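You operate a simulated robot arm through the tools that you are given. There is no shell and no other tool. Be economical: measure what you need, move in short steps, check, and stop when the job is done.

Carry out the task below with a simulated two-armed robot. There is one attempt and no reset: what you move stays moved.

Task
Put two of the blue clips from the top of the dark table on the bottom board of the tall shelf. Then set the stop slide of the hand winder to 90 m. Then put the chip from the top of the dark table on the second board from the bottom of the tall shelf. Then take the large stone weight with an ochre hook and put it on top of the orange card. Then count the paper sleeves on the top of the dark table, then put as many of the green clips from the top of the dark table on the top of the blue bench. Then switch the brake of the small winder off. Then switch the latch of the spinning wheel on. Then take the small basket and leave it on the lower board of the green bench. Then take the green rim cone on the top of the green bench and put it away on the top of the swift table. Then pull the right green drawer open. Do these in the order given. Set down upright: blue clip, green clip, green rim cone. The stop slide of the hand winder goes toward x +0.0, y -1.0, z +0.0 (a direction in the base frame), to its stop. The brake of the small winder goes anticlockwise seen from above, to its stop. The latch of the spinning wheel goes anticlockwise seen from above, to its stop.

Only the result counts: the job must be done as asked and must still hold three seconds after the hand-in. Knocking over, shifting, dropping, spilling or breaking anything else fails it.

Robot
Two 7-joint arms with two-finger parallel grippers on one trunk, on a base that drives. Base frame: it is fixed to the floor where the robot stands at the start and does not move with it; the origin is under the middle of the robot, x ahead of it, y to its left, z up. Readings come in mm, degrees, newtons and seconds.
The left shoulder is at the start at [60, 189, 1203], the right one opposite. With the tool pointing down near the work surface each hand reaches from about 100 to 620 mm from the robot's upright axis, wherever it stands, measured 20 degrees to its own side. Places, roughly: blue clip (3x4x5 cm) [500, 200, 800]; blue clip (3x6x6 cm) [1000, 100, 800]; blue clip (9x2x4 cm) [700, -700, 800]; bottom board of the tall shelf [-2600, -2700, 400]; brake of the small winder [400, 500, 900]; chip (6x2x8 cm) [800, 0, 800]; green clip (3x4x5 cm) [800, -300, 800]; green clip (9x2x4 cm) [900, -300, 800]; green rim cone (9x9x17 cm) [4600, 200, 800]; large stone weight with an ochre h (5x7x15 cm) [900, 0, 800]; latch of the spinning wheel [2900, 200, 600]; lower board of the green bench [4500, -800, 200]; orange card (9x12x4 cm) [800, -500, 800]; paper sleeve (5x9x5 cm) [900, -900, 800]; right green drawer [4400, -1400, 700]; second board of the tall shelf [-2600, -2700, 800]; small basket (16x16x6 cm) [4500, -100, 800]; stop slide of the hand winder [400, -200, 800]; top of the blue bench [100, -2500, 800]; top of the swift table [2100, -2500, 700]. Payload 3.43 kg a hand.
The TCP of each hand is the grasp point between the finger pads, 30 mm short of the fingertips. In the tool frame z runs along the fingers and y along their closing line. The gripper opens to 94 mm. The fingers are 28 mm wide and 10 mm thick; the gripper's body (50 by 96 mm) begins 55 mm behind the TCP.
Orientation is that of the tool frame in the base frame, as [roll, pitch, yaw] about the fixed x, y, z axes, in that order (R = Rz(yaw) Ry(pitch) Rx(roll)). With the fingers straight down and closing along the base's y, the tool's x points along the base's -x, its y along +y and its z along -z.

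Tools
- The arms move only by the tool play_rows. It takes "left_plan", "right_plan" or both (then of equal length, played together; a hand with none holds still); each is a list of rows, each a list of 7 numbers: the shift along the base's x, y, z in mm, then the turn, a rotation vector about the base's x, y, z in degrees, then the finger opening in mm, from 0 to 94. In form: [[tx, ty, tz, wx, wy, wz, hand], ...]. A call has 1 to 20 rows; each row shifts and turns the commanded pose from where the row before left it. A row lasts 0.2 s, in which the tool goes at most 50 mm and 8.6 degrees; a call with a longer step from one row to the next is refused whole, and so is a gripper value outside its range. A pose out of reach is approached as far as the arm can. The call stops where the force on the tool passes 40 N (or 10 N more than at its start, if that is more) or the arm is blocked; 0.2 s more then pass. Each finger travels about 153 mm/s and halts on what it meets, pressing with about 24 N; the grip force reading is that of the motor and also rises with nothing between the fingers. The clock runs only during rows and for 0.2 s after the last one: add rows that do not move to give the fingers time. It gives the time, the measured TCP pose, the force on the tool (base axes), the opening and the grip force at its end, in the units of the frame above (readings bear some noise), with the torque about the TCP (base axes, N m) and any sound that the robot's microphone picked up.
- Cameras (640 x 400 px; columns grow to the right, rows downward): "scene" is now at [7.3, -12.5, 1741.2]; the picture's right is [-0.14, -0.99, 0.00], its down [-0.84, 0.12, -0.52] and it looks along [0.52, -0.07, -0.85] (base axes); focal length 251 px, centre (320, 200). "left" rides on the left gripper at [76, -14, -102] in its tool frame; the picture's right is [0.18, 0.98, 0.00], its down [-0.75, 0.14, -0.64] and it looks along [-0.63, 0.12, 0.77] (tool axes); focal length 243 px, centre (320, 200). "right" rides on the right gripper at [76, 14, -103] in its tool frame; the picture's right is [-0.18, 0.98, 0.00], its down [-0.75, -0.14, -0.64] and it looks along [-0.63, -0.12, 0.77] (tool axes); focal length 243 px, centre (320, 200). There is no depth. A picture from a camera that has moved, and an enlarged one, comes with that camera's place and axes in the base frame and with its lens.
- grab_frame(camera): a new picture of that camera. No time passes.
- slide_trunk(by): slides the trunk up (or, below 0, down) by that many mm; the arms and the scene camera ride with it, the base frame stays. It gives what a move gives, with no picture.
- roll_base(legs): drives the robot by 1 to 6 legs, each [ahead, left, turn to the left] in mm, mm and degrees, along the robot's own axes; the way and the turn of a leg run together, so that a leg with both is an arc; at most 1500 mm and 180 degrees a leg. The arms and the cameras ride along, it lands a little off, and it stops where it bumps. It gives what a move gives.
- aim_head(pan, tilt): turns the head with the scene camera to pan (to the left, within 86 degrees either way) and tilt (down, from -29 to 69), counted from straight ahead of the robot. It gives what a move gives.
- inspect(camera, box): a new picture of the part [left, top, right, bottom] of that camera's present view, enlarged. No time passes.
- job_done(): hands the job in; it is judged then, once.

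Go step by step. Nothing tells you exact positions but the pictures and the camera data: compare them with the known pose of the tool, close in by small moves and look again before you grip or let go. The budget is 525 turns and 302 pictures, counting those below and the enlarged ones. Unless the task says otherwise, let go and move clear before handing in.

The tools are called after "Call:" by a JSON object that holds its "fn" and its "kwargs". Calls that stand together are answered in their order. play_rows: Moves the arms, as the interface text tells. Its arguments: {"type":"object","properties":{"left_plan":{"type":"array","items":{"type":"array","items":{"type":"number"}}},"right_plan":{"type":"array","items":{"type":"array","items":{"type":"number"}}}},"required":[]} The other tools are called the same way: slide_trunk (by) slides the trunk up or down; roll_base (legs) drives the base; aim_head (pan, tilt) turns the head that bears the scene camera; grab_frame (camera) takes a picture; inspect (camera, box) takes an enlarged picture of a part of a camera's view; job_done () hands the job in.

At the start:

```text
time: 0.0
left_tcp_pos: [337.5, 90.2, 1232.9]
left_tcp_rot: [-180.0, 0.0, 180.0]
left_contact_force: [0.3, 1.3, -0.9]
left_ft_torque: [0.04, -0.01, -0.01]
left_opening: 94.1
left_grasp_force: 0.1
right_tcp_pos: [306.0, -167.5, 1156.8]
right_tcp_rot: [179.9, 0.0, 180.0]
right_contact_force: [-0.8, 0.4, -0.3]
right_ft_torque: [-0.02, 0.0, 0.03]
right_opening: 94.0
right_grasp_force: 0.1
trunk travel left (down, up): [-875.0, 115.0]
robot x, y, heading: [-1.5, -1.7, 0.1]
head pan, tilt: [-8.2, 58.5]
```

scene: 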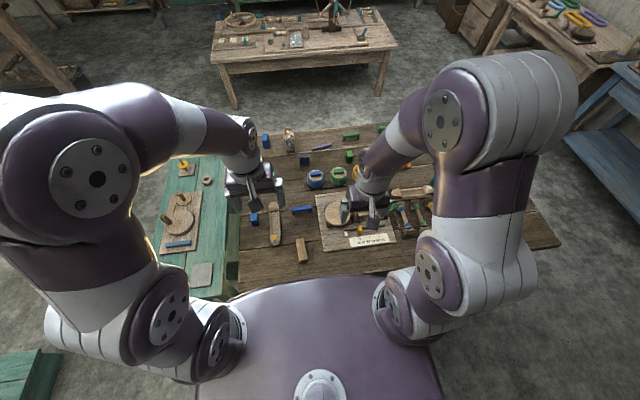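
right: 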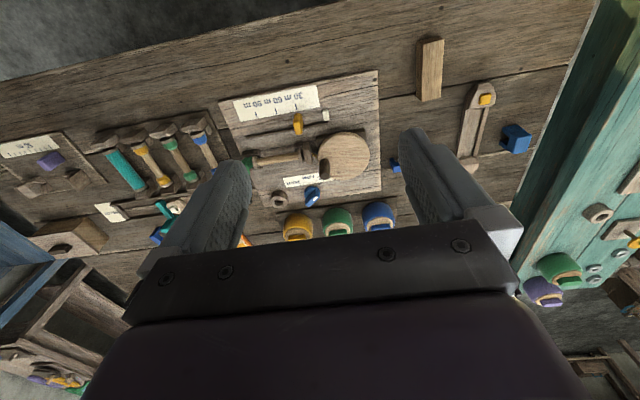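
left: 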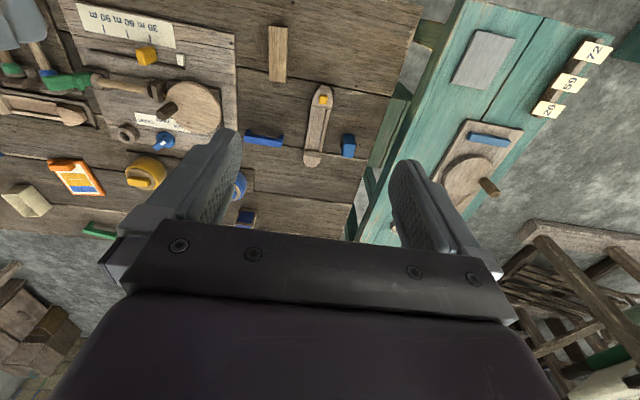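

I see the dark table ahead with a green side table on the left. First I look more closely at the table top.

Call:
{"fn": "inspect", "kwargs": {"camera": "scene", "box": [220, 110, 400, 290]}}

Call:
{"fn": "inspect", "kwargs": {"camera": "scene", "box": [380, 110, 560, 290]}}

Call:
{"fn": "inspect", "kwargs": {"camera": "right", "box": [0, 60, 400, 300]}}

```text
2.22 times, centred on (310, 200) of scene
camera zoom: at [7.3, -12.5, 1741.2], right [-0.14, -0.99, 0.0], down [-0.84, 0.12, -0.52], along [0.52, -0.07, -0.85], focal length 557 px, centre (342, 200)
```

zoom: 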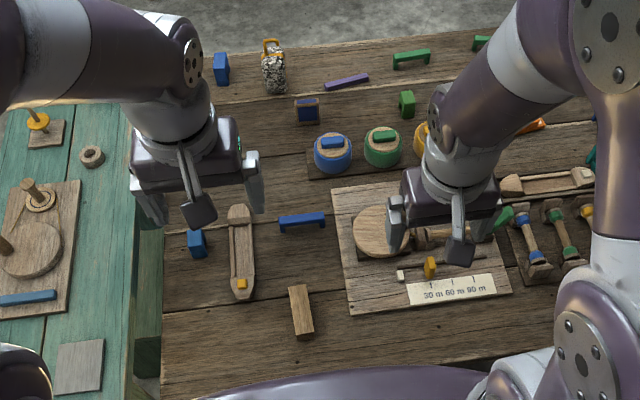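

```text
2.22 times, centred on (470, 200) of scene
camera zoom: at [7.3, -12.5, 1741.2], right [-0.14, -0.99, 0.0], down [-0.84, 0.12, -0.52], along [0.52, -0.07, -0.85], focal length 557 px, centre (-13, 200)
```

zoom: 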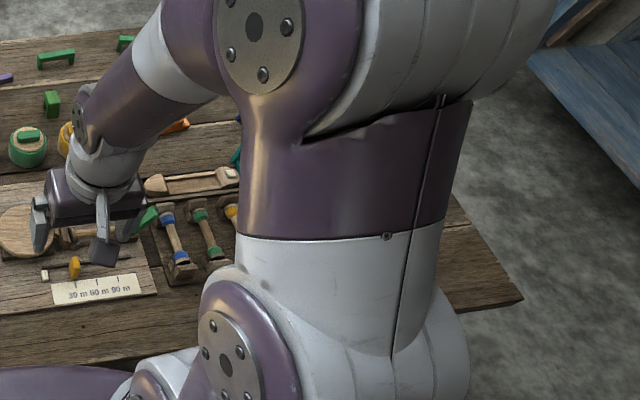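

```text
1.60 times, centred on (200, 180) of right
camera zoom: at [230.8, -153.6, 1259.3], right [0.18, 0.98, 0.0], down [0.75, -0.14, 0.64], along [0.63, -0.12, -0.77], focal length 388 px, centre (512, 232)
```

zoom: 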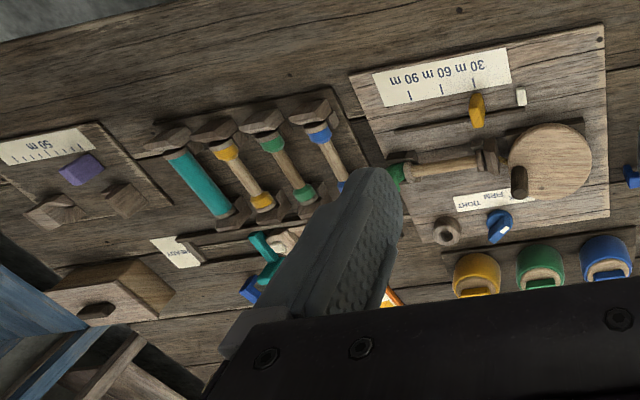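

I identified the blue clips, chip and stone weight. Now I look around to map the room.

Call:
{"fn": "aim_head", "kwargs": {"pan": -60, "tilt": 30}}

Call:
{"fn": "grab_frame", "kwargs": {"camera": "scene"}}

Call:
{"fn": "aim_head", "kwargs": {"pan": 0, "tilt": 30}}

Call:
{"fn": "grab_frame", "kwargs": {"camera": "scene"}}

Call:
{"fn": "aim_head", "kwargs": {"pan": 60, "tilt": 30}}

Call:
{"fn": "grab_frame", "kwargs": {"camera": "scene"}}

```text
time: 1.2
left_tcp_pos: [337.7, 88.8, 1233.2]
left_tcp_rot: [180.0, 0.0, 180.0]
left_contact_force: [0.3, -1.0, -0.1]
left_ft_torque: [0.02, -0.04, 0.0]
left_opening: 93.9
left_grasp_force: 0.1
right_tcp_pos: [306.9, -166.8, 1156.8]
right_tcp_rot: [-179.9, 0.0, 180.0]
right_contact_force: [-0.3, 0.5, 0.6]
right_ft_torque: [0.0, -0.01, -0.01]
right_opening: 93.9
right_grasp_force: 0.0
trunk travel left (down, up): [-875.0, 115.0]
robot x, y, heading: [-0.9, -0.5, -0.0]
head pan, tilt: [-60.0, 30.0]
```

```text
295 pictures are left
camera scene: at [-15.1, -81.0, 1781.5], right [-0.87, -0.5, 0.0], down [-0.25, 0.43, -0.87], along [0.43, -0.75, -0.5], focal length 251 px, centre (320, 200)
```

scene: 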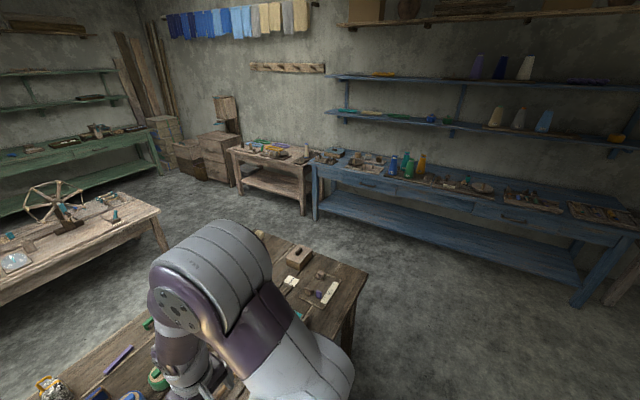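

```text
time: 2.5
left_tcp_pos: [338.2, 89.5, 1233.0]
left_tcp_rot: [180.0, 0.1, 179.9]
left_contact_force: [0.4, -0.1, 0.5]
left_ft_torque: [-0.02, 0.0, 0.01]
left_opening: 94.2
left_grasp_force: 0.1
right_tcp_pos: [307.1, -167.4, 1156.3]
right_tcp_rot: [-180.0, 0.0, -180.0]
right_contact_force: [1.4, 0.0, 0.4]
right_ft_torque: [-0.02, 0.03, 0.0]
right_opening: 94.1
right_grasp_force: 0.1
trunk travel left (down, up): [-875.0, 115.0]
robot x, y, heading: [2.1, 0.6, -0.2]
head pan, tilt: [0.0, 30.0]
```

```text
294 pictures are left
camera scene: at [30.1, -2.8, 1781.6], right [0.0, -1.0, 0.0], down [-0.5, 0.0, -0.87], along [0.87, 0.0, -0.5], focal length 251 px, centre (320, 200)
```

scene: 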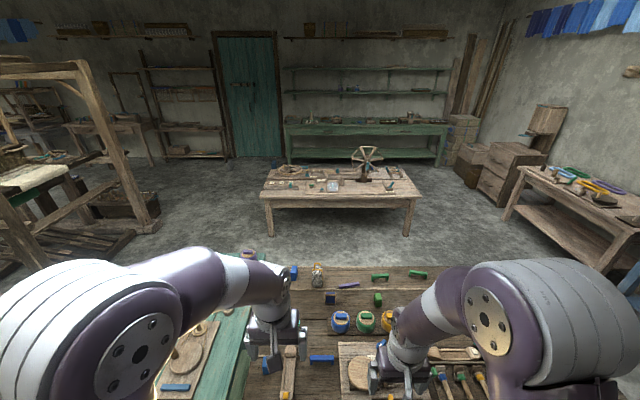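

```text
time: 3.8
left_tcp_pos: [336.8, 89.8, 1233.6]
left_tcp_rot: [180.0, 0.0, 180.0]
left_contact_force: [0.6, -0.7, -0.5]
left_ft_torque: [0.03, 0.02, -0.01]
left_opening: 94.2
left_grasp_force: 0.0
right_tcp_pos: [306.8, -166.6, 1157.1]
right_tcp_rot: [-179.9, 0.0, 180.0]
right_contact_force: [-0.1, 0.4, -0.8]
right_ft_torque: [0.02, 0.0, 0.01]
right_opening: 93.9
right_grasp_force: 0.0
trunk travel left (down, up): [-875.0, 115.0]
robot x, y, heading: [0.3, 1.2, -0.0]
head pan, tilt: [60.0, 30.0]
```

```text
293 pictures are left
camera scene: at [-15.1, 75.6, 1781.6], right [0.87, -0.5, 0.0], down [-0.25, -0.43, -0.87], along [0.43, 0.75, -0.5], focal length 251 px, centre (320, 200)
```

scene: 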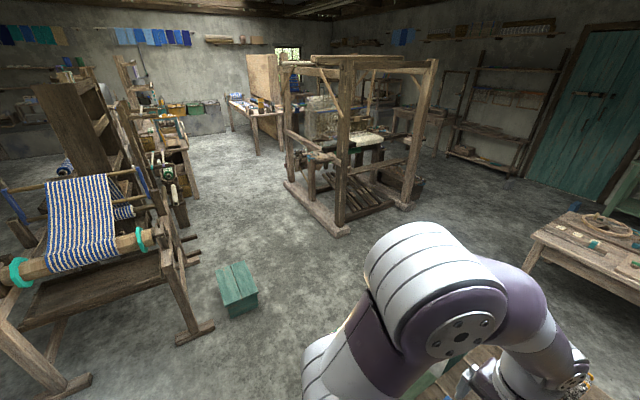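

Next I look straight down at the near part of the table, and start by spreading the hands slightly for a good view.

Call:
{"fn": "aim_head", "kwargs": {"pan": 0, "tilt": 60}}

Call:
{"fn": "inspect", "kwargs": {"camera": "left", "box": [220, 60, 400, 240]}}

Call:
{"fn": "inspect", "kwargs": {"camera": "scene", "box": [200, 90, 440, 240]}}

```text
time: 5.1
left_tcp_pos: [337.7, 90.3, 1233.8]
left_tcp_rot: [179.9, 0.0, -180.0]
left_contact_force: [-0.6, -0.3, 0.2]
left_ft_torque: [0.02, 0.02, 0.0]
left_opening: 93.9
left_grasp_force: 0.0
right_tcp_pos: [306.3, -167.4, 1156.6]
right_tcp_rot: [180.0, 0.0, 180.0]
right_contact_force: [-0.9, 0.5, -0.3]
right_ft_torque: [-0.03, 0.03, -0.03]
right_opening: 93.9
right_grasp_force: 0.0
trunk travel left (down, up): [-875.0, 115.0]
robot x, y, heading: [2.6, 2.8, -0.1]
head pan, tilt: [0.0, 60.0]
```

```text
2.22 times, centred on (310, 150) of left
camera zoom: at [261.8, 75.5, 1336.3], right [-0.18, 0.98, 0.0], down [0.75, 0.14, 0.64], along [0.63, 0.12, -0.77], focal length 539 px, centre (342, 311)
```

zoom: 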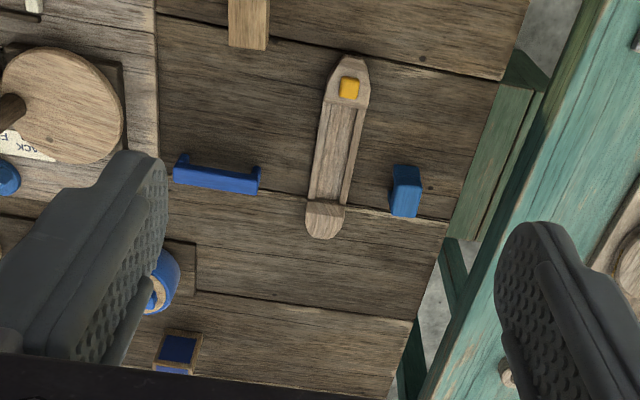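

```text
2.67 times, centred on (320, 165) of scene
camera zoom: at [6.3, -2.6, 1739.5], right [0.0, -1.0, 0.0], down [-0.87, 0.0, -0.5], along [0.5, 0.0, -0.87], focal length 668 px, centre (320, 293)
```

zoom: 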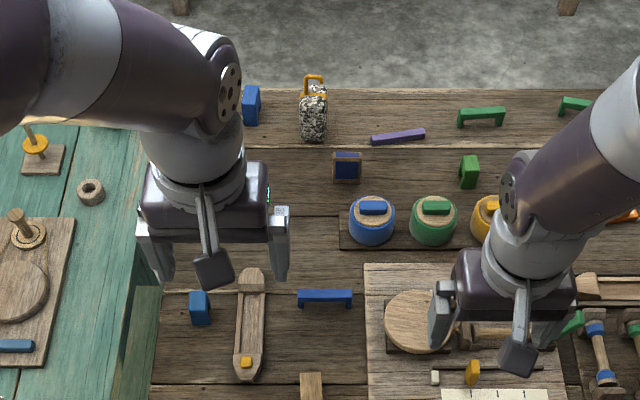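

The bracket-shaped blue clip near (549,-7) and the small one near (525,195) are both reachable from here. I bring the left hand, pitched 45° forward, near the small clip.

Call:
{"fn": "play_rows", "kwargs": {"left_plan": [[14, 17, -39, 0, -7.5, 0, 70], [14, 17, -39, 0, -7.5, 0, 70], [14, 17, -39, 0, -7.5, 0, 70], [14, 17, -39, 0, -7.5, 0, 70], [14, 17, -39, 0, -7.5, 0, 70], [14, 17, -39, 0, -7.5, 0, 70], [0, 0, -40, 0, 0, 0, 70], [0, 0, 0, 0, 0, 0, 70]]}}

Call:
{"fn": "grab_frame", "kwargs": {"camera": "left"}}

Call:
{"fn": "grab_frame", "kwargs": {"camera": "scene"}}

```text
time: 6.9
left_tcp_pos: [413.5, 169.1, 983.6]
left_tcp_rot: [176.1, 40.1, 179.2]
left_contact_force: [-0.8, 0.7, 0.2]
left_ft_torque: [0.0, -0.03, -0.02]
left_opening: 70.1
left_grasp_force: 0.1
left hand out of reach, approached as far as the arm can: row 4, 6, 7
right_tcp_pos: [305.3, -167.6, 1156.4]
right_tcp_rot: [-180.0, -0.1, 179.9]
right_contact_force: [-0.2, 0.6, -0.2]
right_ft_torque: [0.01, -0.02, -0.03]
right_opening: 94.1
right_grasp_force: 0.1
trunk travel left (down, up): [-875.0, 115.0]
robot x, y, heading: [-2.5, -2.2, 0.0]
head pan, tilt: [0.0, 60.0]
```

```text
290 pictures are left
camera left: at [290.0, 149.3, 1012.7], right [-0.17, 0.98, -0.07], down [0.16, 0.09, 0.98], along [0.97, 0.16, -0.17], focal length 243 px, centre (320, 200)
```

left: 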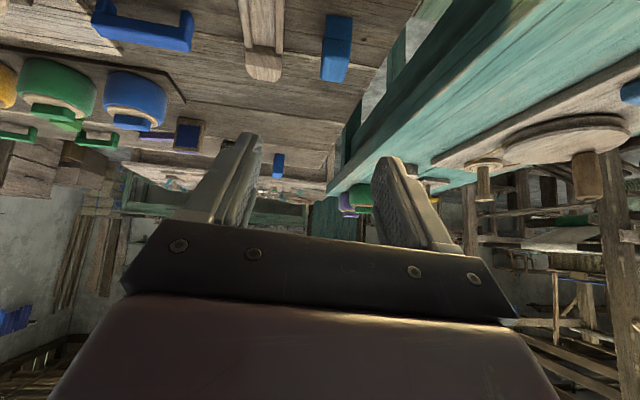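

```text
289 pictures are left
camera scene: at [5.0, -1.8, 1739.5], right [0.0, -1.0, 0.0], down [-0.87, 0.0, -0.5], along [0.5, 0.0, -0.87], focal length 251 px, centre (320, 200)
```

scene: 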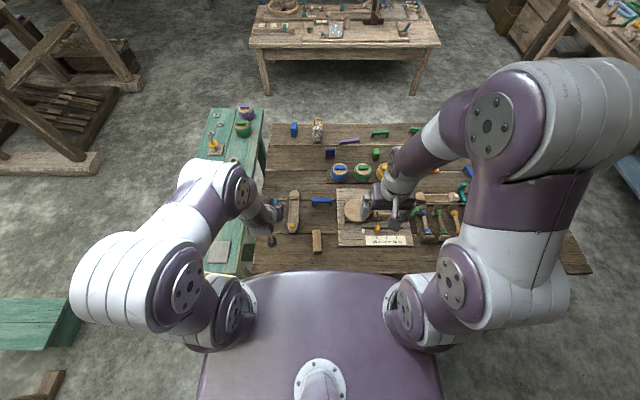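

The wrist camera swings underneath when pitching forward, and the pose is at the reach limit. I go back to a vertical tool and will pick straight down.

Call:
{"fn": "play_rows", "kwargs": {"left_plan": [[10, 0, 0, 0, 7.5, 0, 70], [10, 0, 0, 0, 7.5, 0, 70], [10, 0, 0, 0, 7.5, 0, 70], [10, 0, 0, 0, 7.5, 0, 70], [10, 0, 0, 0, 7.5, 0, 70], [10, 0, 0, 0, 7.5, 0, 70], [0, 0, 0, 0, 0, 0, 70]]}}

Call:
{"fn": "grab_frame", "kwargs": {"camera": "left"}}

```text
time: 8.5
left_tcp_pos: [380.2, 164.4, 938.1]
left_tcp_rot: [176.2, -1.1, 179.9]
left_contact_force: [-0.2, 0.2, 0.4]
left_ft_torque: [0.0, 0.02, 0.02]
left_opening: 70.1
left_grasp_force: 0.1
left hand out of reach, approached as far as the arm can: row 5, 6
right_tcp_pos: [308.0, -166.4, 1156.0]
right_tcp_rot: [180.0, -0.1, 179.9]
right_contact_force: [-0.1, -0.4, -0.2]
right_ft_torque: [0.03, 0.0, -0.02]
right_opening: 94.1
right_grasp_force: 0.0
trunk travel left (down, up): [-875.0, 115.0]
robot x, y, heading: [1.6, 0.4, 0.1]
head pan, tilt: [0.0, 60.0]
```

```text
288 pictures are left
camera left: at [305.3, 143.9, 1041.3], right [-0.18, 0.98, 0.07], down [0.77, 0.1, 0.64], along [0.62, 0.17, -0.77], focal length 243 px, centre (320, 200)
```

left: 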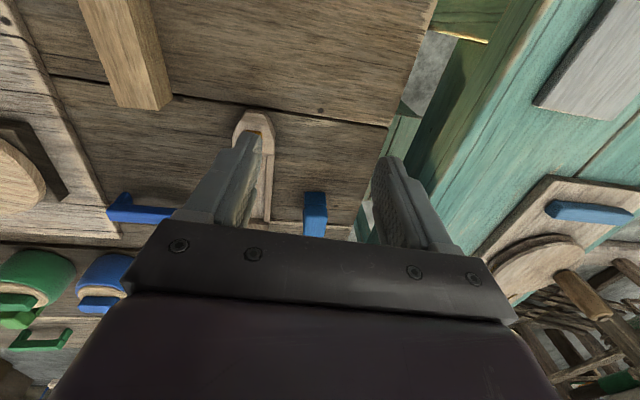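

I straighten the hand and go on toward the clip to see whether the arm follows.

Call:
{"fn": "play_rows", "kwargs": {"left_plan": [[0, 0, 20, -3.8, 1, 0, 70], [20, 5, 10, 0, 0, 0, 70], [20, 5, 0, 0, 0, 0, 70], [20, 5, 0, 0, 0, 0, 70], [0, 0, 0, 0, 0, 0, 70]]}}

```text
time: 9.7
left_tcp_pos: [431.0, 179.4, 965.0]
left_tcp_rot: [-180.0, -1.9, 179.8]
left_contact_force: [0.5, 0.0, 0.1]
left_ft_torque: [0.03, 0.01, 0.0]
left_opening: 69.9
left_grasp_force: 0.1
left hand out of reach, approached as far as the arm can: row 1, 2
right_tcp_pos: [305.2, -168.2, 1156.3]
right_tcp_rot: [179.9, 0.1, 179.9]
right_contact_force: [0.4, -0.3, 0.2]
right_ft_torque: [0.02, 0.0, 0.01]
right_opening: 94.3
right_grasp_force: 0.1
trunk travel left (down, up): [-875.0, 115.0]
robot x, y, heading: [-1.3, -0.1, -0.1]
head pan, tilt: [0.0, 60.0]
```

Call:
{"fn": "play_rows", "kwargs": {"left_plan": [[22, 4, -10, 0, -1.9, 0, 70], [22, 4, -20, 0, 0, 0, 70], [20, 4, -20, 0, 0, 0, 70], [15, 3, -10, 0, 0, 0, 70], [0, 0, 0, 0, 0, 0, 70]]}}

Call:
{"fn": "grab_frame", "kwargs": {"camera": "left"}}

Call:
{"fn": "inspect", "kwargs": {"camera": "scene", "box": [220, 130, 380, 250]}}

```text
time: 10.9
left_tcp_pos: [508.9, 194.3, 905.4]
left_tcp_rot: [179.9, -0.1, 179.8]
left_contact_force: [0.5, 0.0, -0.1]
left_ft_torque: [-0.01, 0.0, 0.0]
left_opening: 70.0
left_grasp_force: 0.0
right_tcp_pos: [306.4, -167.1, 1155.9]
right_tcp_rot: [-180.0, 0.0, 180.0]
right_contact_force: [0.5, 0.6, 0.0]
right_ft_torque: [-0.01, -0.01, 0.01]
right_opening: 93.8
right_grasp_force: 0.1
trunk travel left (down, up): [-875.0, 115.0]
robot x, y, heading: [-1.1, -1.7, -0.1]
head pan, tilt: [0.0, 60.0]
```

```text
287 pictures are left
camera left: at [434.4, 181.4, 1007.8], right [-0.18, 0.98, 0.0], down [0.75, 0.14, 0.64], along [0.63, 0.12, -0.77], focal length 243 px, centre (320, 200)
```

left: 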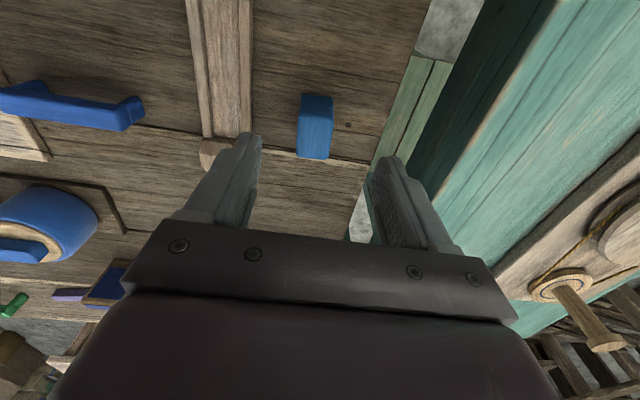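

```text
3.33 times, centred on (300, 190) of scene
camera zoom: at [6.0, -2.9, 1739.5], right [0.0, -1.0, 0.0], down [-0.87, 0.0, -0.5], along [0.5, 0.0, -0.87], focal length 835 px, centre (387, 233)
```

zoom: 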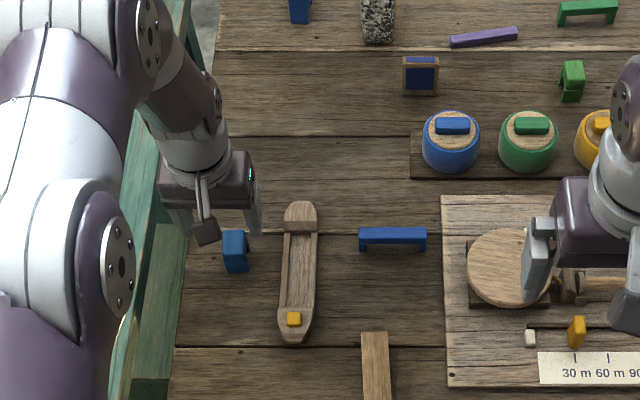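

The clip sits at about (519,192). I go down over it and grip.

Call:
{"fn": "play_rows", "kwargs": {"left_plan": [[5, -1, -30, 0, 0, 0, 64], [5, -1, -30, 0, 0, 0, 64], [0, 0, -20, 0, 0, 0, 64], [0, 0, -7, 0, 0, 0, 64], [0, 0, 0, 0, 0, 0, 64]]}}

Call:
{"fn": "grab_frame", "kwargs": {"camera": "left"}}

```text
time: 12.1
left_tcp_pos: [520.9, 192.4, 817.6]
left_tcp_rot: [179.8, 0.0, 179.8]
left_contact_force: [0.3, 0.3, 0.4]
left_ft_torque: [0.0, -0.01, 0.0]
left_opening: 63.7
left_grasp_force: 0.0
right_tcp_pos: [306.0, -166.8, 1156.3]
right_tcp_rot: [-180.0, 0.0, 180.0]
right_contact_force: [0.9, 0.2, 0.8]
right_ft_torque: [0.04, 0.0, -0.03]
right_opening: 94.1
right_grasp_force: 0.0
trunk travel left (down, up): [-875.0, 115.0]
robot x, y, heading: [1.6, 0.2, 0.2]
head pan, tilt: [0.0, 60.0]
```

```text
285 pictures are left
camera left: at [444.5, 179.3, 921.0], right [-0.18, 0.98, 0.0], down [0.75, 0.14, 0.64], along [0.63, 0.12, -0.77], focal length 243 px, centre (320, 200)
```

left: 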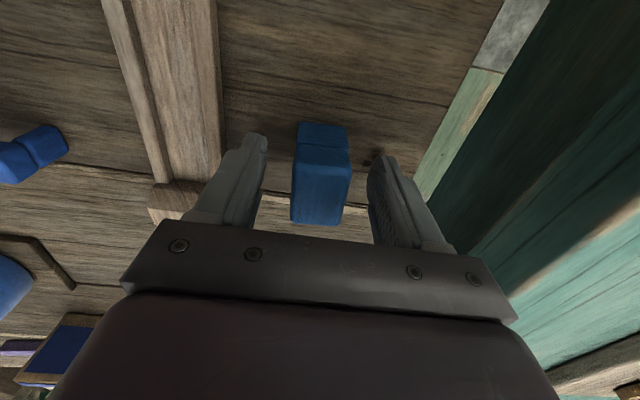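

Call:
{"fn": "play_rows", "kwargs": {"left_plan": [[0, 0, 0, 0, 0, 0, 20], [0, 0, 0, 0, 0, 0, 20], [0, 0, 0, 0, 0, 0, 20], [0, 0, 5, 0, 0, 0, 20], [0, 0, 30, 0, 0, 0, 20], [0, 0, 40, 0, 0, 0, 20], [0, 0, 40, 0, 0, 0, 20], [-20, 0, 40, 0, 0, 0, 20], [-30, 20, 40, 0, 0, 0, 20], [-30, 30, 20, 0, 0, 0, 20], [-30, 30, 20, 0, 0, 0, 20]]}}

Call:
{"fn": "grab_frame", "kwargs": {"camera": "left"}}

```text
refused: row 9 steps farther than a row can; nothing moved
```

```text
284 pictures are left
camera left: at [444.5, 179.3, 921.0], right [-0.18, 0.98, 0.0], down [0.75, 0.14, 0.64], along [0.63, 0.12, -0.77], focal length 243 px, centre (320, 200)
```

left: 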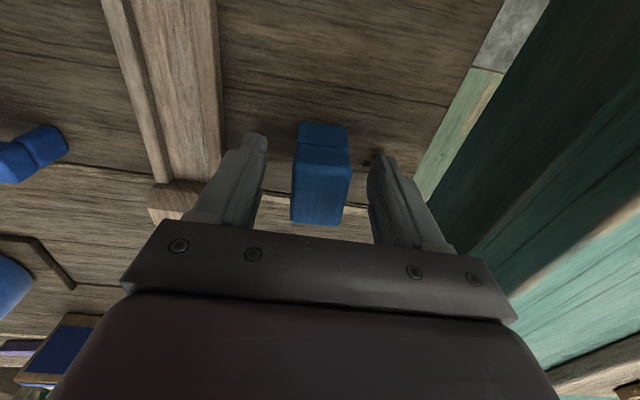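

One row was too long; I repeat with shorter steps.

Call:
{"fn": "play_rows", "kwargs": {"left_plan": [[0, 0, 0, 0, 0, 0, 20], [0, 0, 0, 0, 0, 0, 20], [0, 0, 0, 0, 0, 0, 20], [0, 0, 5, 0, 0, 0, 20], [0, 0, 30, 0, 0, 0, 20], [0, 0, 40, 0, 0, 0, 20], [0, 0, 40, 0, 0, 0, 20], [-15, 0, 40, 0, 0, 0, 20], [-20, 15, 30, 0, 0, 0, 20], [-30, 25, 20, 0, 0, 0, 20], [-30, 25, 20, 0, 0, 0, 20], [0, 0, 0, 0, 0, 0, 20]]}}

Call:
{"fn": "grab_frame", "kwargs": {"camera": "left"}}

```text
time: 14.7
left_tcp_pos: [426.7, 258.8, 1044.5]
left_tcp_rot: [179.9, -0.1, 179.7]
left_contact_force: [0.1, 0.3, -0.6]
left_ft_torque: [0.02, 0.02, -0.02]
left_opening: 31.3
left_grasp_force: 23.7
right_tcp_pos: [307.2, -168.2, 1156.4]
right_tcp_rot: [-180.0, -0.1, 180.0]
right_contact_force: [0.2, 0.0, 0.2]
right_ft_torque: [-0.01, 0.01, -0.02]
right_opening: 94.1
right_grasp_force: 0.1
trunk travel left (down, up): [-875.0, 115.0]
robot x, y, heading: [0.5, -1.0, 0.1]
head pan, tilt: [0.0, 60.0]
```

```text
283 pictures are left
camera left: at [350.5, 244.8, 1146.7], right [-0.18, 0.98, 0.0], down [0.76, 0.14, 0.64], along [0.63, 0.12, -0.77], focal length 243 px, centre (320, 200)
```

left: 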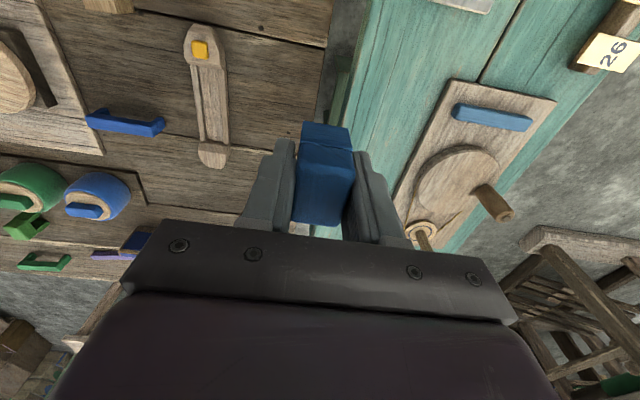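

The small clip is held. Now the right hand goes over the bracket clip at about (534,-7) with its fingers turned 90°.

Call:
{"fn": "play_rows", "kwargs": {"right_plan": [[20, 14, -18, 0, 0, 8.2, 60], [20, 14, -18, 0, 0, 8.2, 60], [20, 14, -18, 0, 0, 8.2, 60], [20, 14, -18, 0, 0, 8.2, 60], [20, 14, -18, 0, 0, 8.2, 60], [20, 14, -18, 0, 0, 8.2, 60], [20, 14, -18, 0, 0, 8.2, 60], [20, 15, -18, 0, 0, 8.2, 60], [20, 15, -18, 0, 0, 8.2, 60], [20, 15, -18, 0, 0, 8.2, 60], [24, 15, -18, 0, 0, 8, 60], [0, 0, -20, 0, 0, 0, 60], [0, 0, 0, 0, 0, 0, 60]]}}

Call:
{"fn": "grab_frame", "kwargs": {"camera": "right"}}

```text
time: 17.5
left_tcp_pos: [426.4, 258.8, 1043.3]
left_tcp_rot: [179.8, 0.0, 179.8]
left_contact_force: [-0.3, 0.7, 0.4]
left_ft_torque: [0.02, 0.02, 0.02]
left_opening: 31.2
left_grasp_force: 23.8
right_tcp_pos: [530.0, -8.8, 938.1]
right_tcp_rot: [179.9, 0.1, -89.9]
right_contact_force: [-0.5, 0.0, -0.1]
right_ft_torque: [0.03, -0.01, -0.03]
right_opening: 59.8
right_grasp_force: 0.0
trunk travel left (down, up): [-875.0, 115.0]
robot x, y, heading: [0.2, -0.1, -0.1]
head pan, tilt: [0.0, 60.0]
```

```text
282 pictures are left
camera right: at [516.5, -86.0, 1040.3], right [-0.98, 0.18, 0.0], down [0.14, 0.75, 0.64], along [0.12, 0.63, -0.77], focal length 243 px, centre (320, 200)
```

right: 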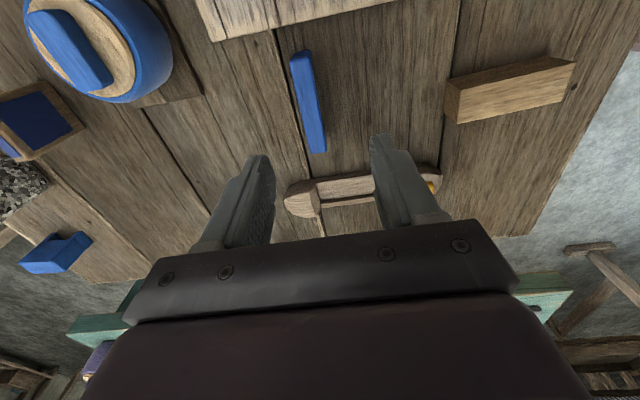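

The bracket's centre is at about (541,-11). I shift over and descend with a check.

Call:
{"fn": "play_rows", "kwargs": {"right_plan": [[6, -1, -30, 0, 0, 0, 60], [6, -1, -40, 0, 0, 0, 60], [0, 0, -30, 0, 0, 0, 60], [0, 0, -15, 0, 0, 0, 60], [0, 0, -7, 0, 0, 0, 60], [0, 0, 0, 0, 0, 0, 60]]}}

Call:
{"fn": "grab_frame", "kwargs": {"camera": "right"}}

```text
time: 18.9
left_tcp_pos: [425.9, 258.9, 1043.9]
left_tcp_rot: [180.0, 0.0, 179.8]
left_contact_force: [0.3, -0.2, -0.8]
left_ft_torque: [-0.01, 0.01, 0.04]
left_opening: 31.1
left_grasp_force: 23.8
right_tcp_pos: [542.6, -11.0, 815.7]
right_tcp_rot: [180.0, 0.0, -90.0]
right_contact_force: [0.6, -0.6, 0.2]
right_ft_torque: [0.0, -0.02, 0.01]
right_opening: 59.9
right_grasp_force: 0.1
trunk travel left (down, up): [-875.0, 115.0]
robot x, y, heading: [-4.0, -4.6, -0.0]
head pan, tilt: [0.0, 60.0]
```

```text
281 pictures are left
camera right: at [528.3, -87.9, 918.6], right [-0.98, 0.18, 0.0], down [0.14, 0.75, 0.64], along [0.12, 0.63, -0.77], focal length 243 px, centre (320, 200)
```

right: 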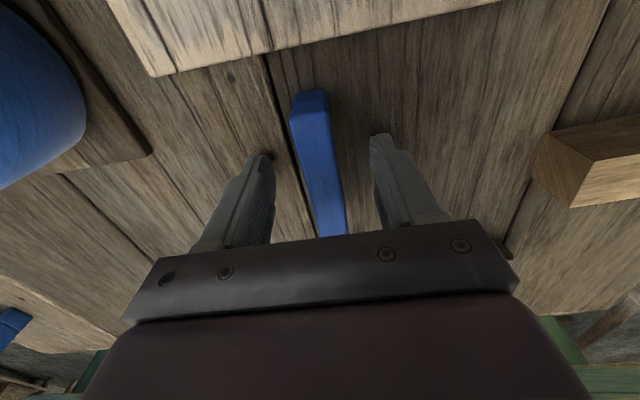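

Call:
{"fn": "play_rows", "kwargs": {"right_plan": [[0, 0, 0, 0, 0, 0, 8], [0, 0, 0, 0, 0, 0, 8], [0, 0, 0, 0, 0, 0, 8], [0, 0, 5, 0, 0, 0, 8], [0, 0, 30, 0, 0, 0, 8], [0, 0, 40, 0, 0, 0, 8], [0, 0, 40, 0, 0, 0, 8], [-15, 0, 40, 0, 0, 0, 8], [-30, -20, 30, 0, 0, 0, 8], [-30, -30, 20, 0, 0, 0, 8], [-30, -30, 20, 0, 0, 0, 8], [-30, -30, 0, 0, 0, 0, 8], [0, -40, 0, 0, 0, 0, 8]]}}

Call:
{"fn": "grab_frame", "kwargs": {"camera": "right"}}

Call:
{"fn": "grab_frame", "kwargs": {"camera": "scene"}}

```text
time: 21.7
left_tcp_pos: [425.7, 257.9, 1043.3]
left_tcp_rot: [179.9, -0.1, 179.9]
left_contact_force: [-0.2, 0.0, -0.6]
left_ft_torque: [0.01, 0.0, 0.01]
left_opening: 31.1
left_grasp_force: 23.7
right_tcp_pos: [408.0, -163.4, 1040.3]
right_tcp_rot: [180.0, 0.1, -90.1]
right_contact_force: [1.0, -0.3, 0.0]
right_ft_torque: [0.06, 0.01, 0.01]
right_opening: 21.6
right_grasp_force: 23.6
trunk travel left (down, up): [-875.0, 115.0]
robot x, y, heading: [1.0, 1.7, -0.1]
head pan, tilt: [0.0, 60.0]
```

```text
280 pictures are left
camera right: at [394.4, -240.6, 1143.7], right [-0.98, 0.18, 0.0], down [0.14, 0.75, 0.64], along [0.12, 0.63, -0.77], focal length 243 px, centre (320, 200)
```

right: 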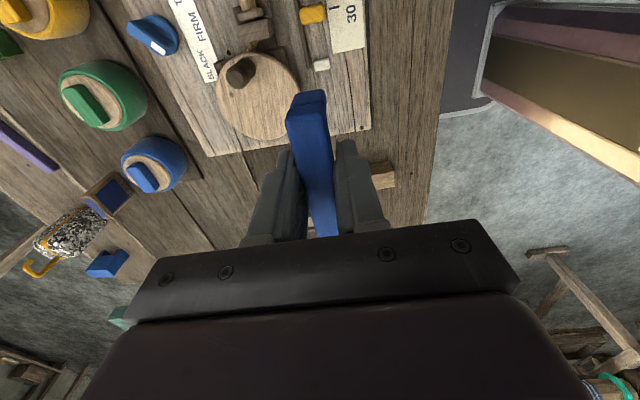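

```text
279 pictures are left
camera scene: at [7.4, -5.0, 1739.5], right [0.0, -1.0, 0.0], down [-0.87, 0.0, -0.5], along [0.5, 0.0, -0.87], focal length 251 px, centre (320, 200)
```

scene: 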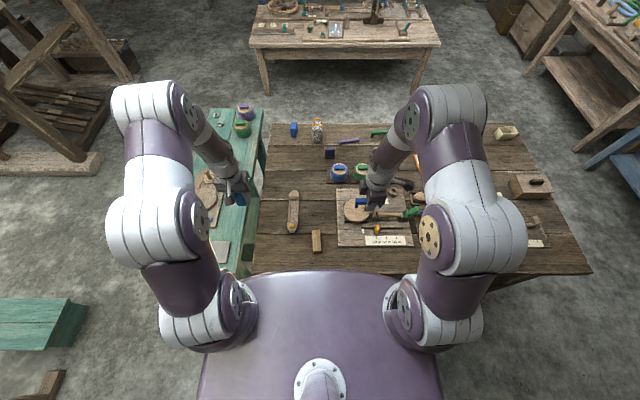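

Both clips are held. I back away from the table and turn right to see the way to the tall shelf.

Call:
{"fn": "roll_base", "kwargs": {"legs": [[-450, 0, 0], [0, 0, -90]]}}

Call:
{"fn": "aim_head", "kwargs": {"pan": 45, "tilt": 25}}

Call:
{"fn": "grab_frame", "kwargs": {"camera": "scene"}}

Call:
{"fn": "aim_head", "kwargs": {"pan": -50, "tilt": 25}}

Call:
{"fn": "grab_frame", "kwargs": {"camera": "scene"}}

```text
time: 28.2
left_tcp_pos: [-185.7, -423.5, 1044.1]
left_tcp_rot: [179.8, 0.0, 90.2]
left_contact_force: [-0.5, 0.1, -0.3]
left_ft_torque: [-0.05, 0.03, 0.0]
left_opening: 30.9
left_grasp_force: 24.2
right_tcp_pos: [-608.0, -407.5, 1041.6]
right_tcp_rot: [-180.0, 0.0, -179.7]
right_contact_force: [0.6, 0.4, -0.1]
right_ft_torque: [0.02, 0.01, 0.01]
right_opening: 21.3
right_grasp_force: 24.7
trunk travel left (down, up): [-875.0, 115.0]
robot x, y, heading: [-448.5, 4.6, -90.0]
head pan, tilt: [0.0, 60.0]
```

```text
time: 29.3
left_tcp_pos: [-185.2, -424.0, 1042.3]
left_tcp_rot: [179.9, 0.0, 90.2]
left_contact_force: [0.0, -0.1, -0.8]
left_ft_torque: [-0.06, -0.02, -0.03]
left_opening: 31.0
left_grasp_force: 23.9
right_tcp_pos: [-607.0, -409.1, 1041.2]
right_tcp_rot: [180.0, 0.1, -179.8]
right_contact_force: [0.8, -0.4, 0.1]
right_ft_torque: [0.02, 0.01, -0.01]
right_opening: 21.6
right_grasp_force: 24.6
trunk travel left (down, up): [-875.0, 115.0]
robot x, y, heading: [-447.4, 1.9, -89.5]
head pan, tilt: [45.0, 25.0]
```

```text
278 pictures are left
camera scene: at [-382.5, -7.8, 1789.5], right [-0.7, -0.71, 0.0], down [-0.3, 0.3, -0.91], along [0.64, -0.64, -0.42], focal length 251 px, centre (320, 200)
```

scene: 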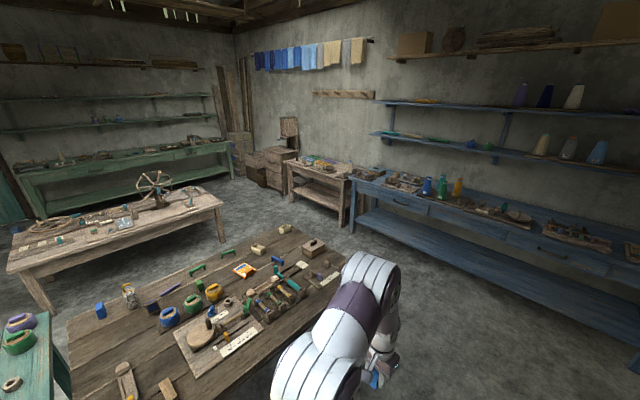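

```text
time: 31.1
left_tcp_pos: [-186.1, -425.0, 1044.5]
left_tcp_rot: [179.9, 0.0, 90.2]
left_contact_force: [-0.4, 0.2, -0.4]
left_ft_torque: [-0.01, 0.01, 0.0]
left_opening: 31.3
left_grasp_force: 24.0
right_tcp_pos: [-606.7, -408.2, 1040.9]
right_tcp_rot: [180.0, 0.0, -179.7]
right_contact_force: [0.2, 0.1, 0.4]
right_ft_torque: [0.0, 0.01, 0.0]
right_opening: 21.7
right_grasp_force: 24.5
trunk travel left (down, up): [-875.0, 115.0]
robot x, y, heading: [-447.1, 0.0, -89.6]
head pan, tilt: [-50.0, 25.0]
```

```text
277 pictures are left
camera scene: at [-518.1, -2.6, 1789.5], right [-0.65, 0.76, 0.0], down [0.32, 0.27, -0.91], along [-0.69, -0.59, -0.42], focal length 251 px, centre (320, 200)
```

scene: 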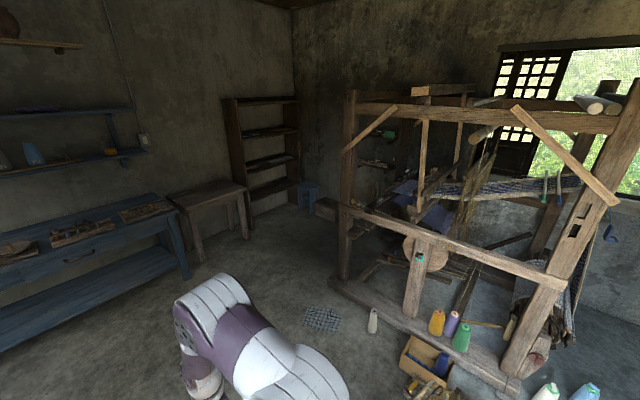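

I zoom in on the tall shelf in the corner.

Call:
{"fn": "inspect", "kwargs": {"camera": "scene", "box": [150, 80, 350, 280]}}

```text
2.00 times, centred on (250, 180) of scene
camera zoom: at [-518.1, -2.6, 1789.5], right [-0.65, 0.76, 0.0], down [0.32, 0.27, -0.91], along [-0.69, -0.59, -0.42], focal length 501 px, centre (460, 240)
```

zoom: 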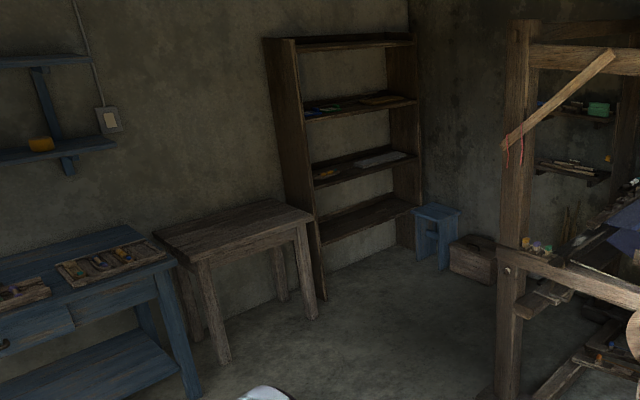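

The shelf faces +y with its front edge around y≈-2600, x from -2150 to -3050. I drive around the loom corner toward it.

Call:
{"fn": "roll_base", "kwargs": {"legs": [[1000, 0, 0], [750, 0, 0], [0, 0, -90], [1000, 0, 0]]}}

Call:
{"fn": "aim_head", "kwargs": {"pan": 20, "tilt": 25}}

Call:
{"fn": "grab_frame", "kwargs": {"camera": "scene"}}

```text
time: 48.5
left_tcp_pos: [-1860.5, -2020.9, 1043.4]
left_tcp_rot: [179.9, 0.1, 0.7]
left_contact_force: [-0.5, -0.6, 0.5]
left_ft_torque: [-0.04, 0.02, 0.01]
left_opening: 30.9
left_grasp_force: 23.6
right_tcp_pos: [-1848.9, -1600.9, 1042.4]
right_tcp_rot: [-180.0, 0.0, 90.8]
right_contact_force: [0.4, 0.1, 0.1]
right_ft_torque: [0.02, -0.02, 0.01]
right_opening: 21.5
right_grasp_force: 23.8
trunk travel left (down, up): [-875.0, 115.0]
robot x, y, heading: [-1443.3, -1759.5, -179.2]
head pan, tilt: [-50.0, 25.0]
```

```text
time: 49.9
left_tcp_pos: [-1861.0, -2020.2, 1043.3]
left_tcp_rot: [179.8, 0.1, 0.7]
left_contact_force: [-0.4, 0.0, 0.0]
left_ft_torque: [0.05, 0.0, 0.01]
left_opening: 31.1
left_grasp_force: 24.0
right_tcp_pos: [-1848.5, -1600.2, 1042.2]
right_tcp_rot: [-179.9, 0.0, 90.8]
right_contact_force: [-0.1, 0.5, -0.4]
right_ft_torque: [0.01, 0.0, 0.0]
right_opening: 21.4
right_grasp_force: 23.8
trunk travel left (down, up): [-875.0, 115.0]
robot x, y, heading: [-1439.2, -1754.0, -179.2]
head pan, tilt: [20.0, 25.0]
```

```text
275 pictures are left
camera scene: at [-1465.7, -1790.9, 1789.5], right [-0.36, 0.93, 0.0], down [0.4, 0.15, -0.91], along [-0.85, -0.32, -0.42], focal length 251 px, centre (320, 200)
```

scene: 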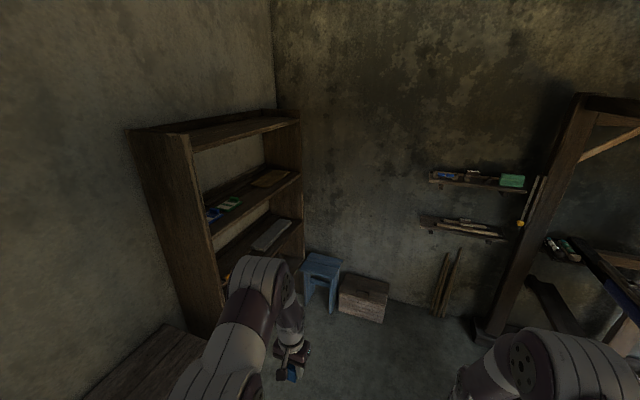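

Call:
{"fn": "roll_base", "kwargs": {"legs": [[1100, 0, 0], [0, 0, 89]]}}

Call:
{"fn": "aim_head", "kwargs": {"pan": 0, "tilt": 40}}

Call:
{"fn": "grab_frame", "kwargs": {"camera": "scene"}}

```text
time: 59.3
left_tcp_pos: [-2287.1, -2199.1, 1044.4]
left_tcp_rot: [179.9, -0.1, 89.3]
left_contact_force: [-0.2, -0.4, -0.1]
left_ft_torque: [0.02, -0.02, 0.01]
left_opening: 31.2
left_grasp_force: 23.7
right_tcp_pos: [-2706.9, -2175.4, 1041.6]
right_tcp_rot: [-179.9, -0.1, 179.6]
right_contact_force: [0.4, -0.7, 0.0]
right_ft_torque: [-0.01, 0.0, 0.0]
right_opening: 21.3
right_grasp_force: 23.8
trunk travel left (down, up): [-875.0, 115.0]
robot x, y, heading: [-2540.3, -1770.1, -90.4]
head pan, tilt: [20.0, 25.0]
```

```text
time: 60.2
left_tcp_pos: [-2287.4, -2198.9, 1043.1]
left_tcp_rot: [179.9, 0.0, 89.3]
left_contact_force: [0.0, -0.7, 0.7]
left_ft_torque: [0.01, -0.03, 0.0]
left_opening: 31.2
left_grasp_force: 23.5
right_tcp_pos: [-2707.9, -2175.2, 1041.1]
right_tcp_rot: [-180.0, 0.0, 179.6]
right_contact_force: [0.8, 0.1, 0.6]
right_ft_torque: [-0.01, -0.01, 0.01]
right_opening: 21.5
right_grasp_force: 24.1
trunk travel left (down, up): [-875.0, 115.0]
robot x, y, heading: [-2541.8, -1768.3, -90.8]
head pan, tilt: [0.0, 40.0]
```

```text
274 pictures are left
camera scene: at [-2542.6, -1797.5, 1766.3], right [-1.0, 0.01, 0.0], down [0.01, 0.64, -0.77], along [-0.01, -0.77, -0.64], focal length 251 px, centre (320, 200)
```

scene: 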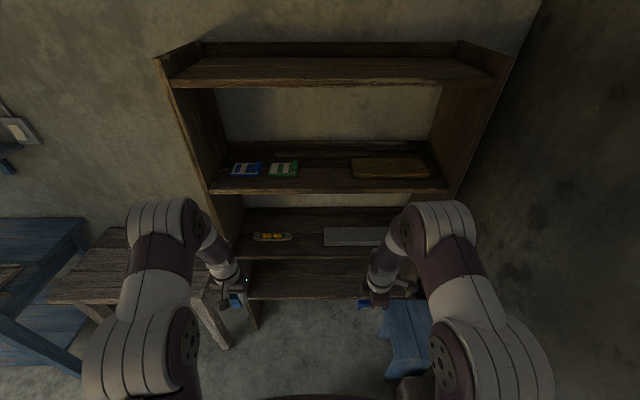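

The bottom board is empty and its front edge is around y≈-2545. I sidestep away from the blue stool and lower the trunk.

Call:
{"fn": "roll_base", "kwargs": {"legs": [[0, 120, 0.5]]}}

Call:
{"fn": "slide_trunk", "kwargs": {"by": -530}}

Call:
{"fn": "aim_head", "kwargs": {"pan": 0, "tilt": 30}}

Call:
{"fn": "grab_frame", "kwargs": {"camera": "scene"}}

Call:
{"fn": "grab_frame", "kwargs": {"camera": "left"}}

```text
time: 61.4
left_tcp_pos: [-2165.2, -2196.8, 1044.4]
left_tcp_rot: [179.9, 0.0, 89.7]
left_contact_force: [-0.4, 0.0, -1.4]
left_ft_torque: [-0.02, 0.02, 0.0]
left_opening: 31.0
left_grasp_force: 24.1
right_tcp_pos: [-2586.0, -2178.3, 1041.3]
right_tcp_rot: [-179.9, 0.0, 179.9]
right_contact_force: [0.1, 0.5, 0.0]
right_ft_torque: [0.01, 0.01, 0.01]
right_opening: 21.5
right_grasp_force: 24.3
trunk travel left (down, up): [-875.0, 115.0]
robot x, y, heading: [-2423.3, -1771.8, -90.2]
head pan, tilt: [0.0, 40.0]
```

```text
refused: -530 is not a number from -400 to 400
```

```text
time: 62.1
left_tcp_pos: [-2163.3, -2196.6, 1043.7]
left_tcp_rot: [180.0, 0.0, 89.7]
left_contact_force: [0.7, 0.0, -1.5]
left_ft_torque: [0.0, 0.02, 0.03]
left_opening: 31.2
left_grasp_force: 23.8
right_tcp_pos: [-2585.1, -2177.8, 1041.5]
right_tcp_rot: [-179.9, -0.1, 179.9]
right_contact_force: [0.1, 0.0, -0.3]
right_ft_torque: [-0.02, -0.02, -0.03]
right_opening: 21.6
right_grasp_force: 24.3
trunk travel left (down, up): [-875.0, 115.0]
robot x, y, heading: [-2421.3, -1772.2, -90.2]
head pan, tilt: [0.0, 30.0]
```

```text
273 pictures are left
camera scene: at [-2421.3, -1803.7, 1781.5], right [-1.0, 0.0, 0.0], down [0.0, 0.5, -0.87], along [0.0, -0.87, -0.5], focal length 251 px, centre (320, 200)
```

scene: 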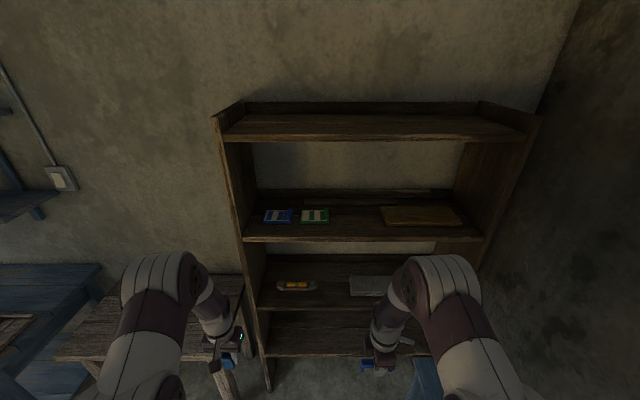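

```text
272 pictures are left
camera left: at [-2177.3, -2120.6, 1146.4], right [0.98, 0.18, 0.0], down [0.14, -0.75, 0.64], along [0.11, -0.63, -0.77], focal length 243 px, centre (320, 200)
```

left: 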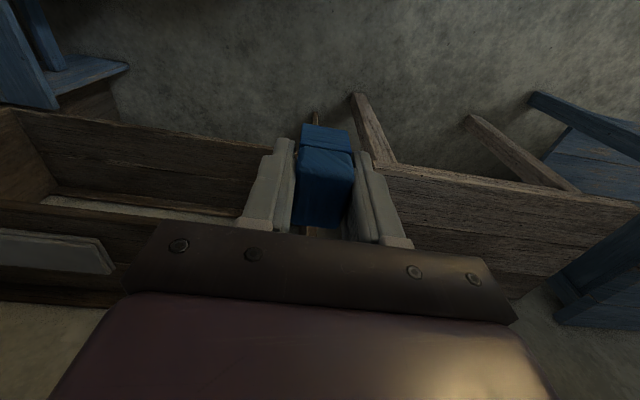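

I check the robot's own base outline with the right wrist camera before coming near the stool and side table.

Call:
{"fn": "grab_frame", "kwargs": {"camera": "right"}}

```text
271 pictures are left
camera right: at [-2660.3, -2163.4, 1144.3], right [0.19, 0.98, 0.0], down [0.75, -0.14, 0.64], along [0.63, -0.12, -0.77], focal length 243 px, centre (320, 200)
```

right: 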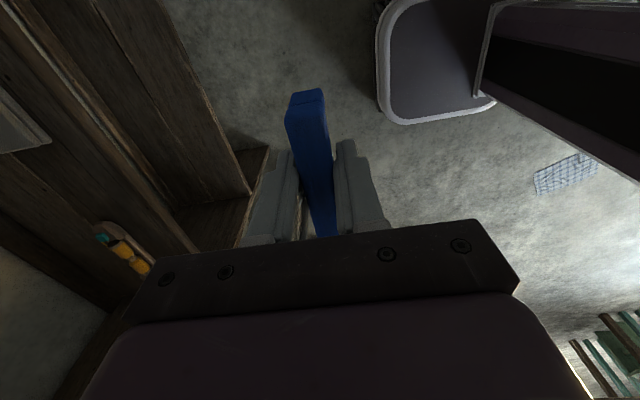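

The base is small (about ±150 mm wide). I centre on x≈-2580 and lower the trunk in two steps.

Call:
{"fn": "roll_base", "kwargs": {"legs": [[0, -160, 0]]}}

Call:
{"fn": "slide_trunk", "kwargs": {"by": -300}}

Call:
{"fn": "slide_trunk", "kwargs": {"by": -200}}

Call:
{"fn": "grab_frame", "kwargs": {"camera": "scene"}}

```text
time: 63.6
left_tcp_pos: [-2325.4, -2196.5, 1042.1]
left_tcp_rot: [-179.8, 0.0, 89.7]
left_contact_force: [0.5, -1.1, 0.2]
left_ft_torque: [0.02, 0.01, 0.01]
left_opening: 31.4
left_grasp_force: 24.2
right_tcp_pos: [-2746.3, -2177.2, 1042.1]
right_tcp_rot: [180.0, -0.1, 179.9]
right_contact_force: [-0.3, 0.2, 0.4]
right_ft_torque: [0.04, 0.01, 0.0]
right_opening: 21.3
right_grasp_force: 23.9
trunk travel left (down, up): [-875.0, 115.0]
robot x, y, heading: [-2583.2, -1770.3, -90.2]
head pan, tilt: [0.0, 30.0]
```

```text
time: 66.6
left_tcp_pos: [-2326.2, -2196.1, 744.4]
left_tcp_rot: [179.9, 0.0, 89.8]
left_contact_force: [-0.5, -0.1, -0.2]
left_ft_torque: [0.0, -0.01, 0.03]
left_opening: 31.1
left_grasp_force: 23.9
right_tcp_pos: [-2747.6, -2177.8, 741.0]
right_tcp_rot: [180.0, 0.0, 179.8]
right_contact_force: [-0.2, 0.7, 0.0]
right_ft_torque: [0.03, -0.01, 0.02]
right_opening: 21.4
right_grasp_force: 24.4
trunk travel left (down, up): [-575.0, 415.0]
robot x, y, heading: [-2585.5, -1771.5, -90.3]
head pan, tilt: [0.0, 30.0]
```

```text
time: 68.7
left_tcp_pos: [-2326.2, -2196.5, 542.9]
left_tcp_rot: [179.9, 0.0, 89.7]
left_contact_force: [-0.6, 0.0, 0.3]
left_ft_torque: [-0.01, 0.0, 0.02]
left_opening: 31.0
left_grasp_force: 24.3
right_tcp_pos: [-2746.9, -2176.0, 541.7]
right_tcp_rot: [180.0, 0.0, 180.0]
right_contact_force: [0.1, -0.3, -0.1]
right_ft_torque: [-0.01, 0.02, 0.0]
right_opening: 21.6
right_grasp_force: 23.3
trunk travel left (down, up): [-375.0, 615.0]
robot x, y, heading: [-2583.7, -1768.3, -90.1]
head pan, tilt: [0.0, 30.0]
```

```text
270 pictures are left
camera scene: at [-2585.2, -1803.1, 1281.6], right [-1.0, 0.0, 0.0], down [0.0, 0.5, -0.87], along [0.0, -0.87, -0.5], focal length 251 px, centre (320, 200)
```

scene: 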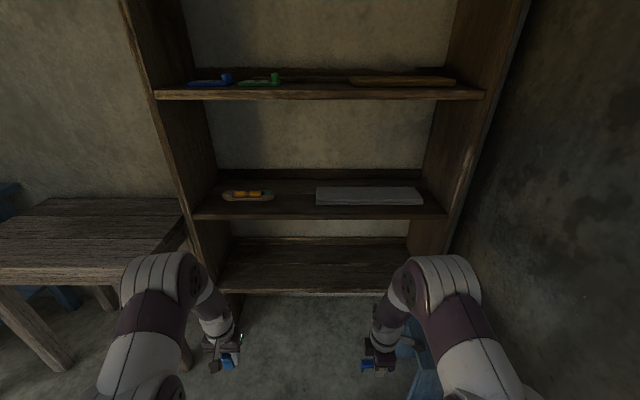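

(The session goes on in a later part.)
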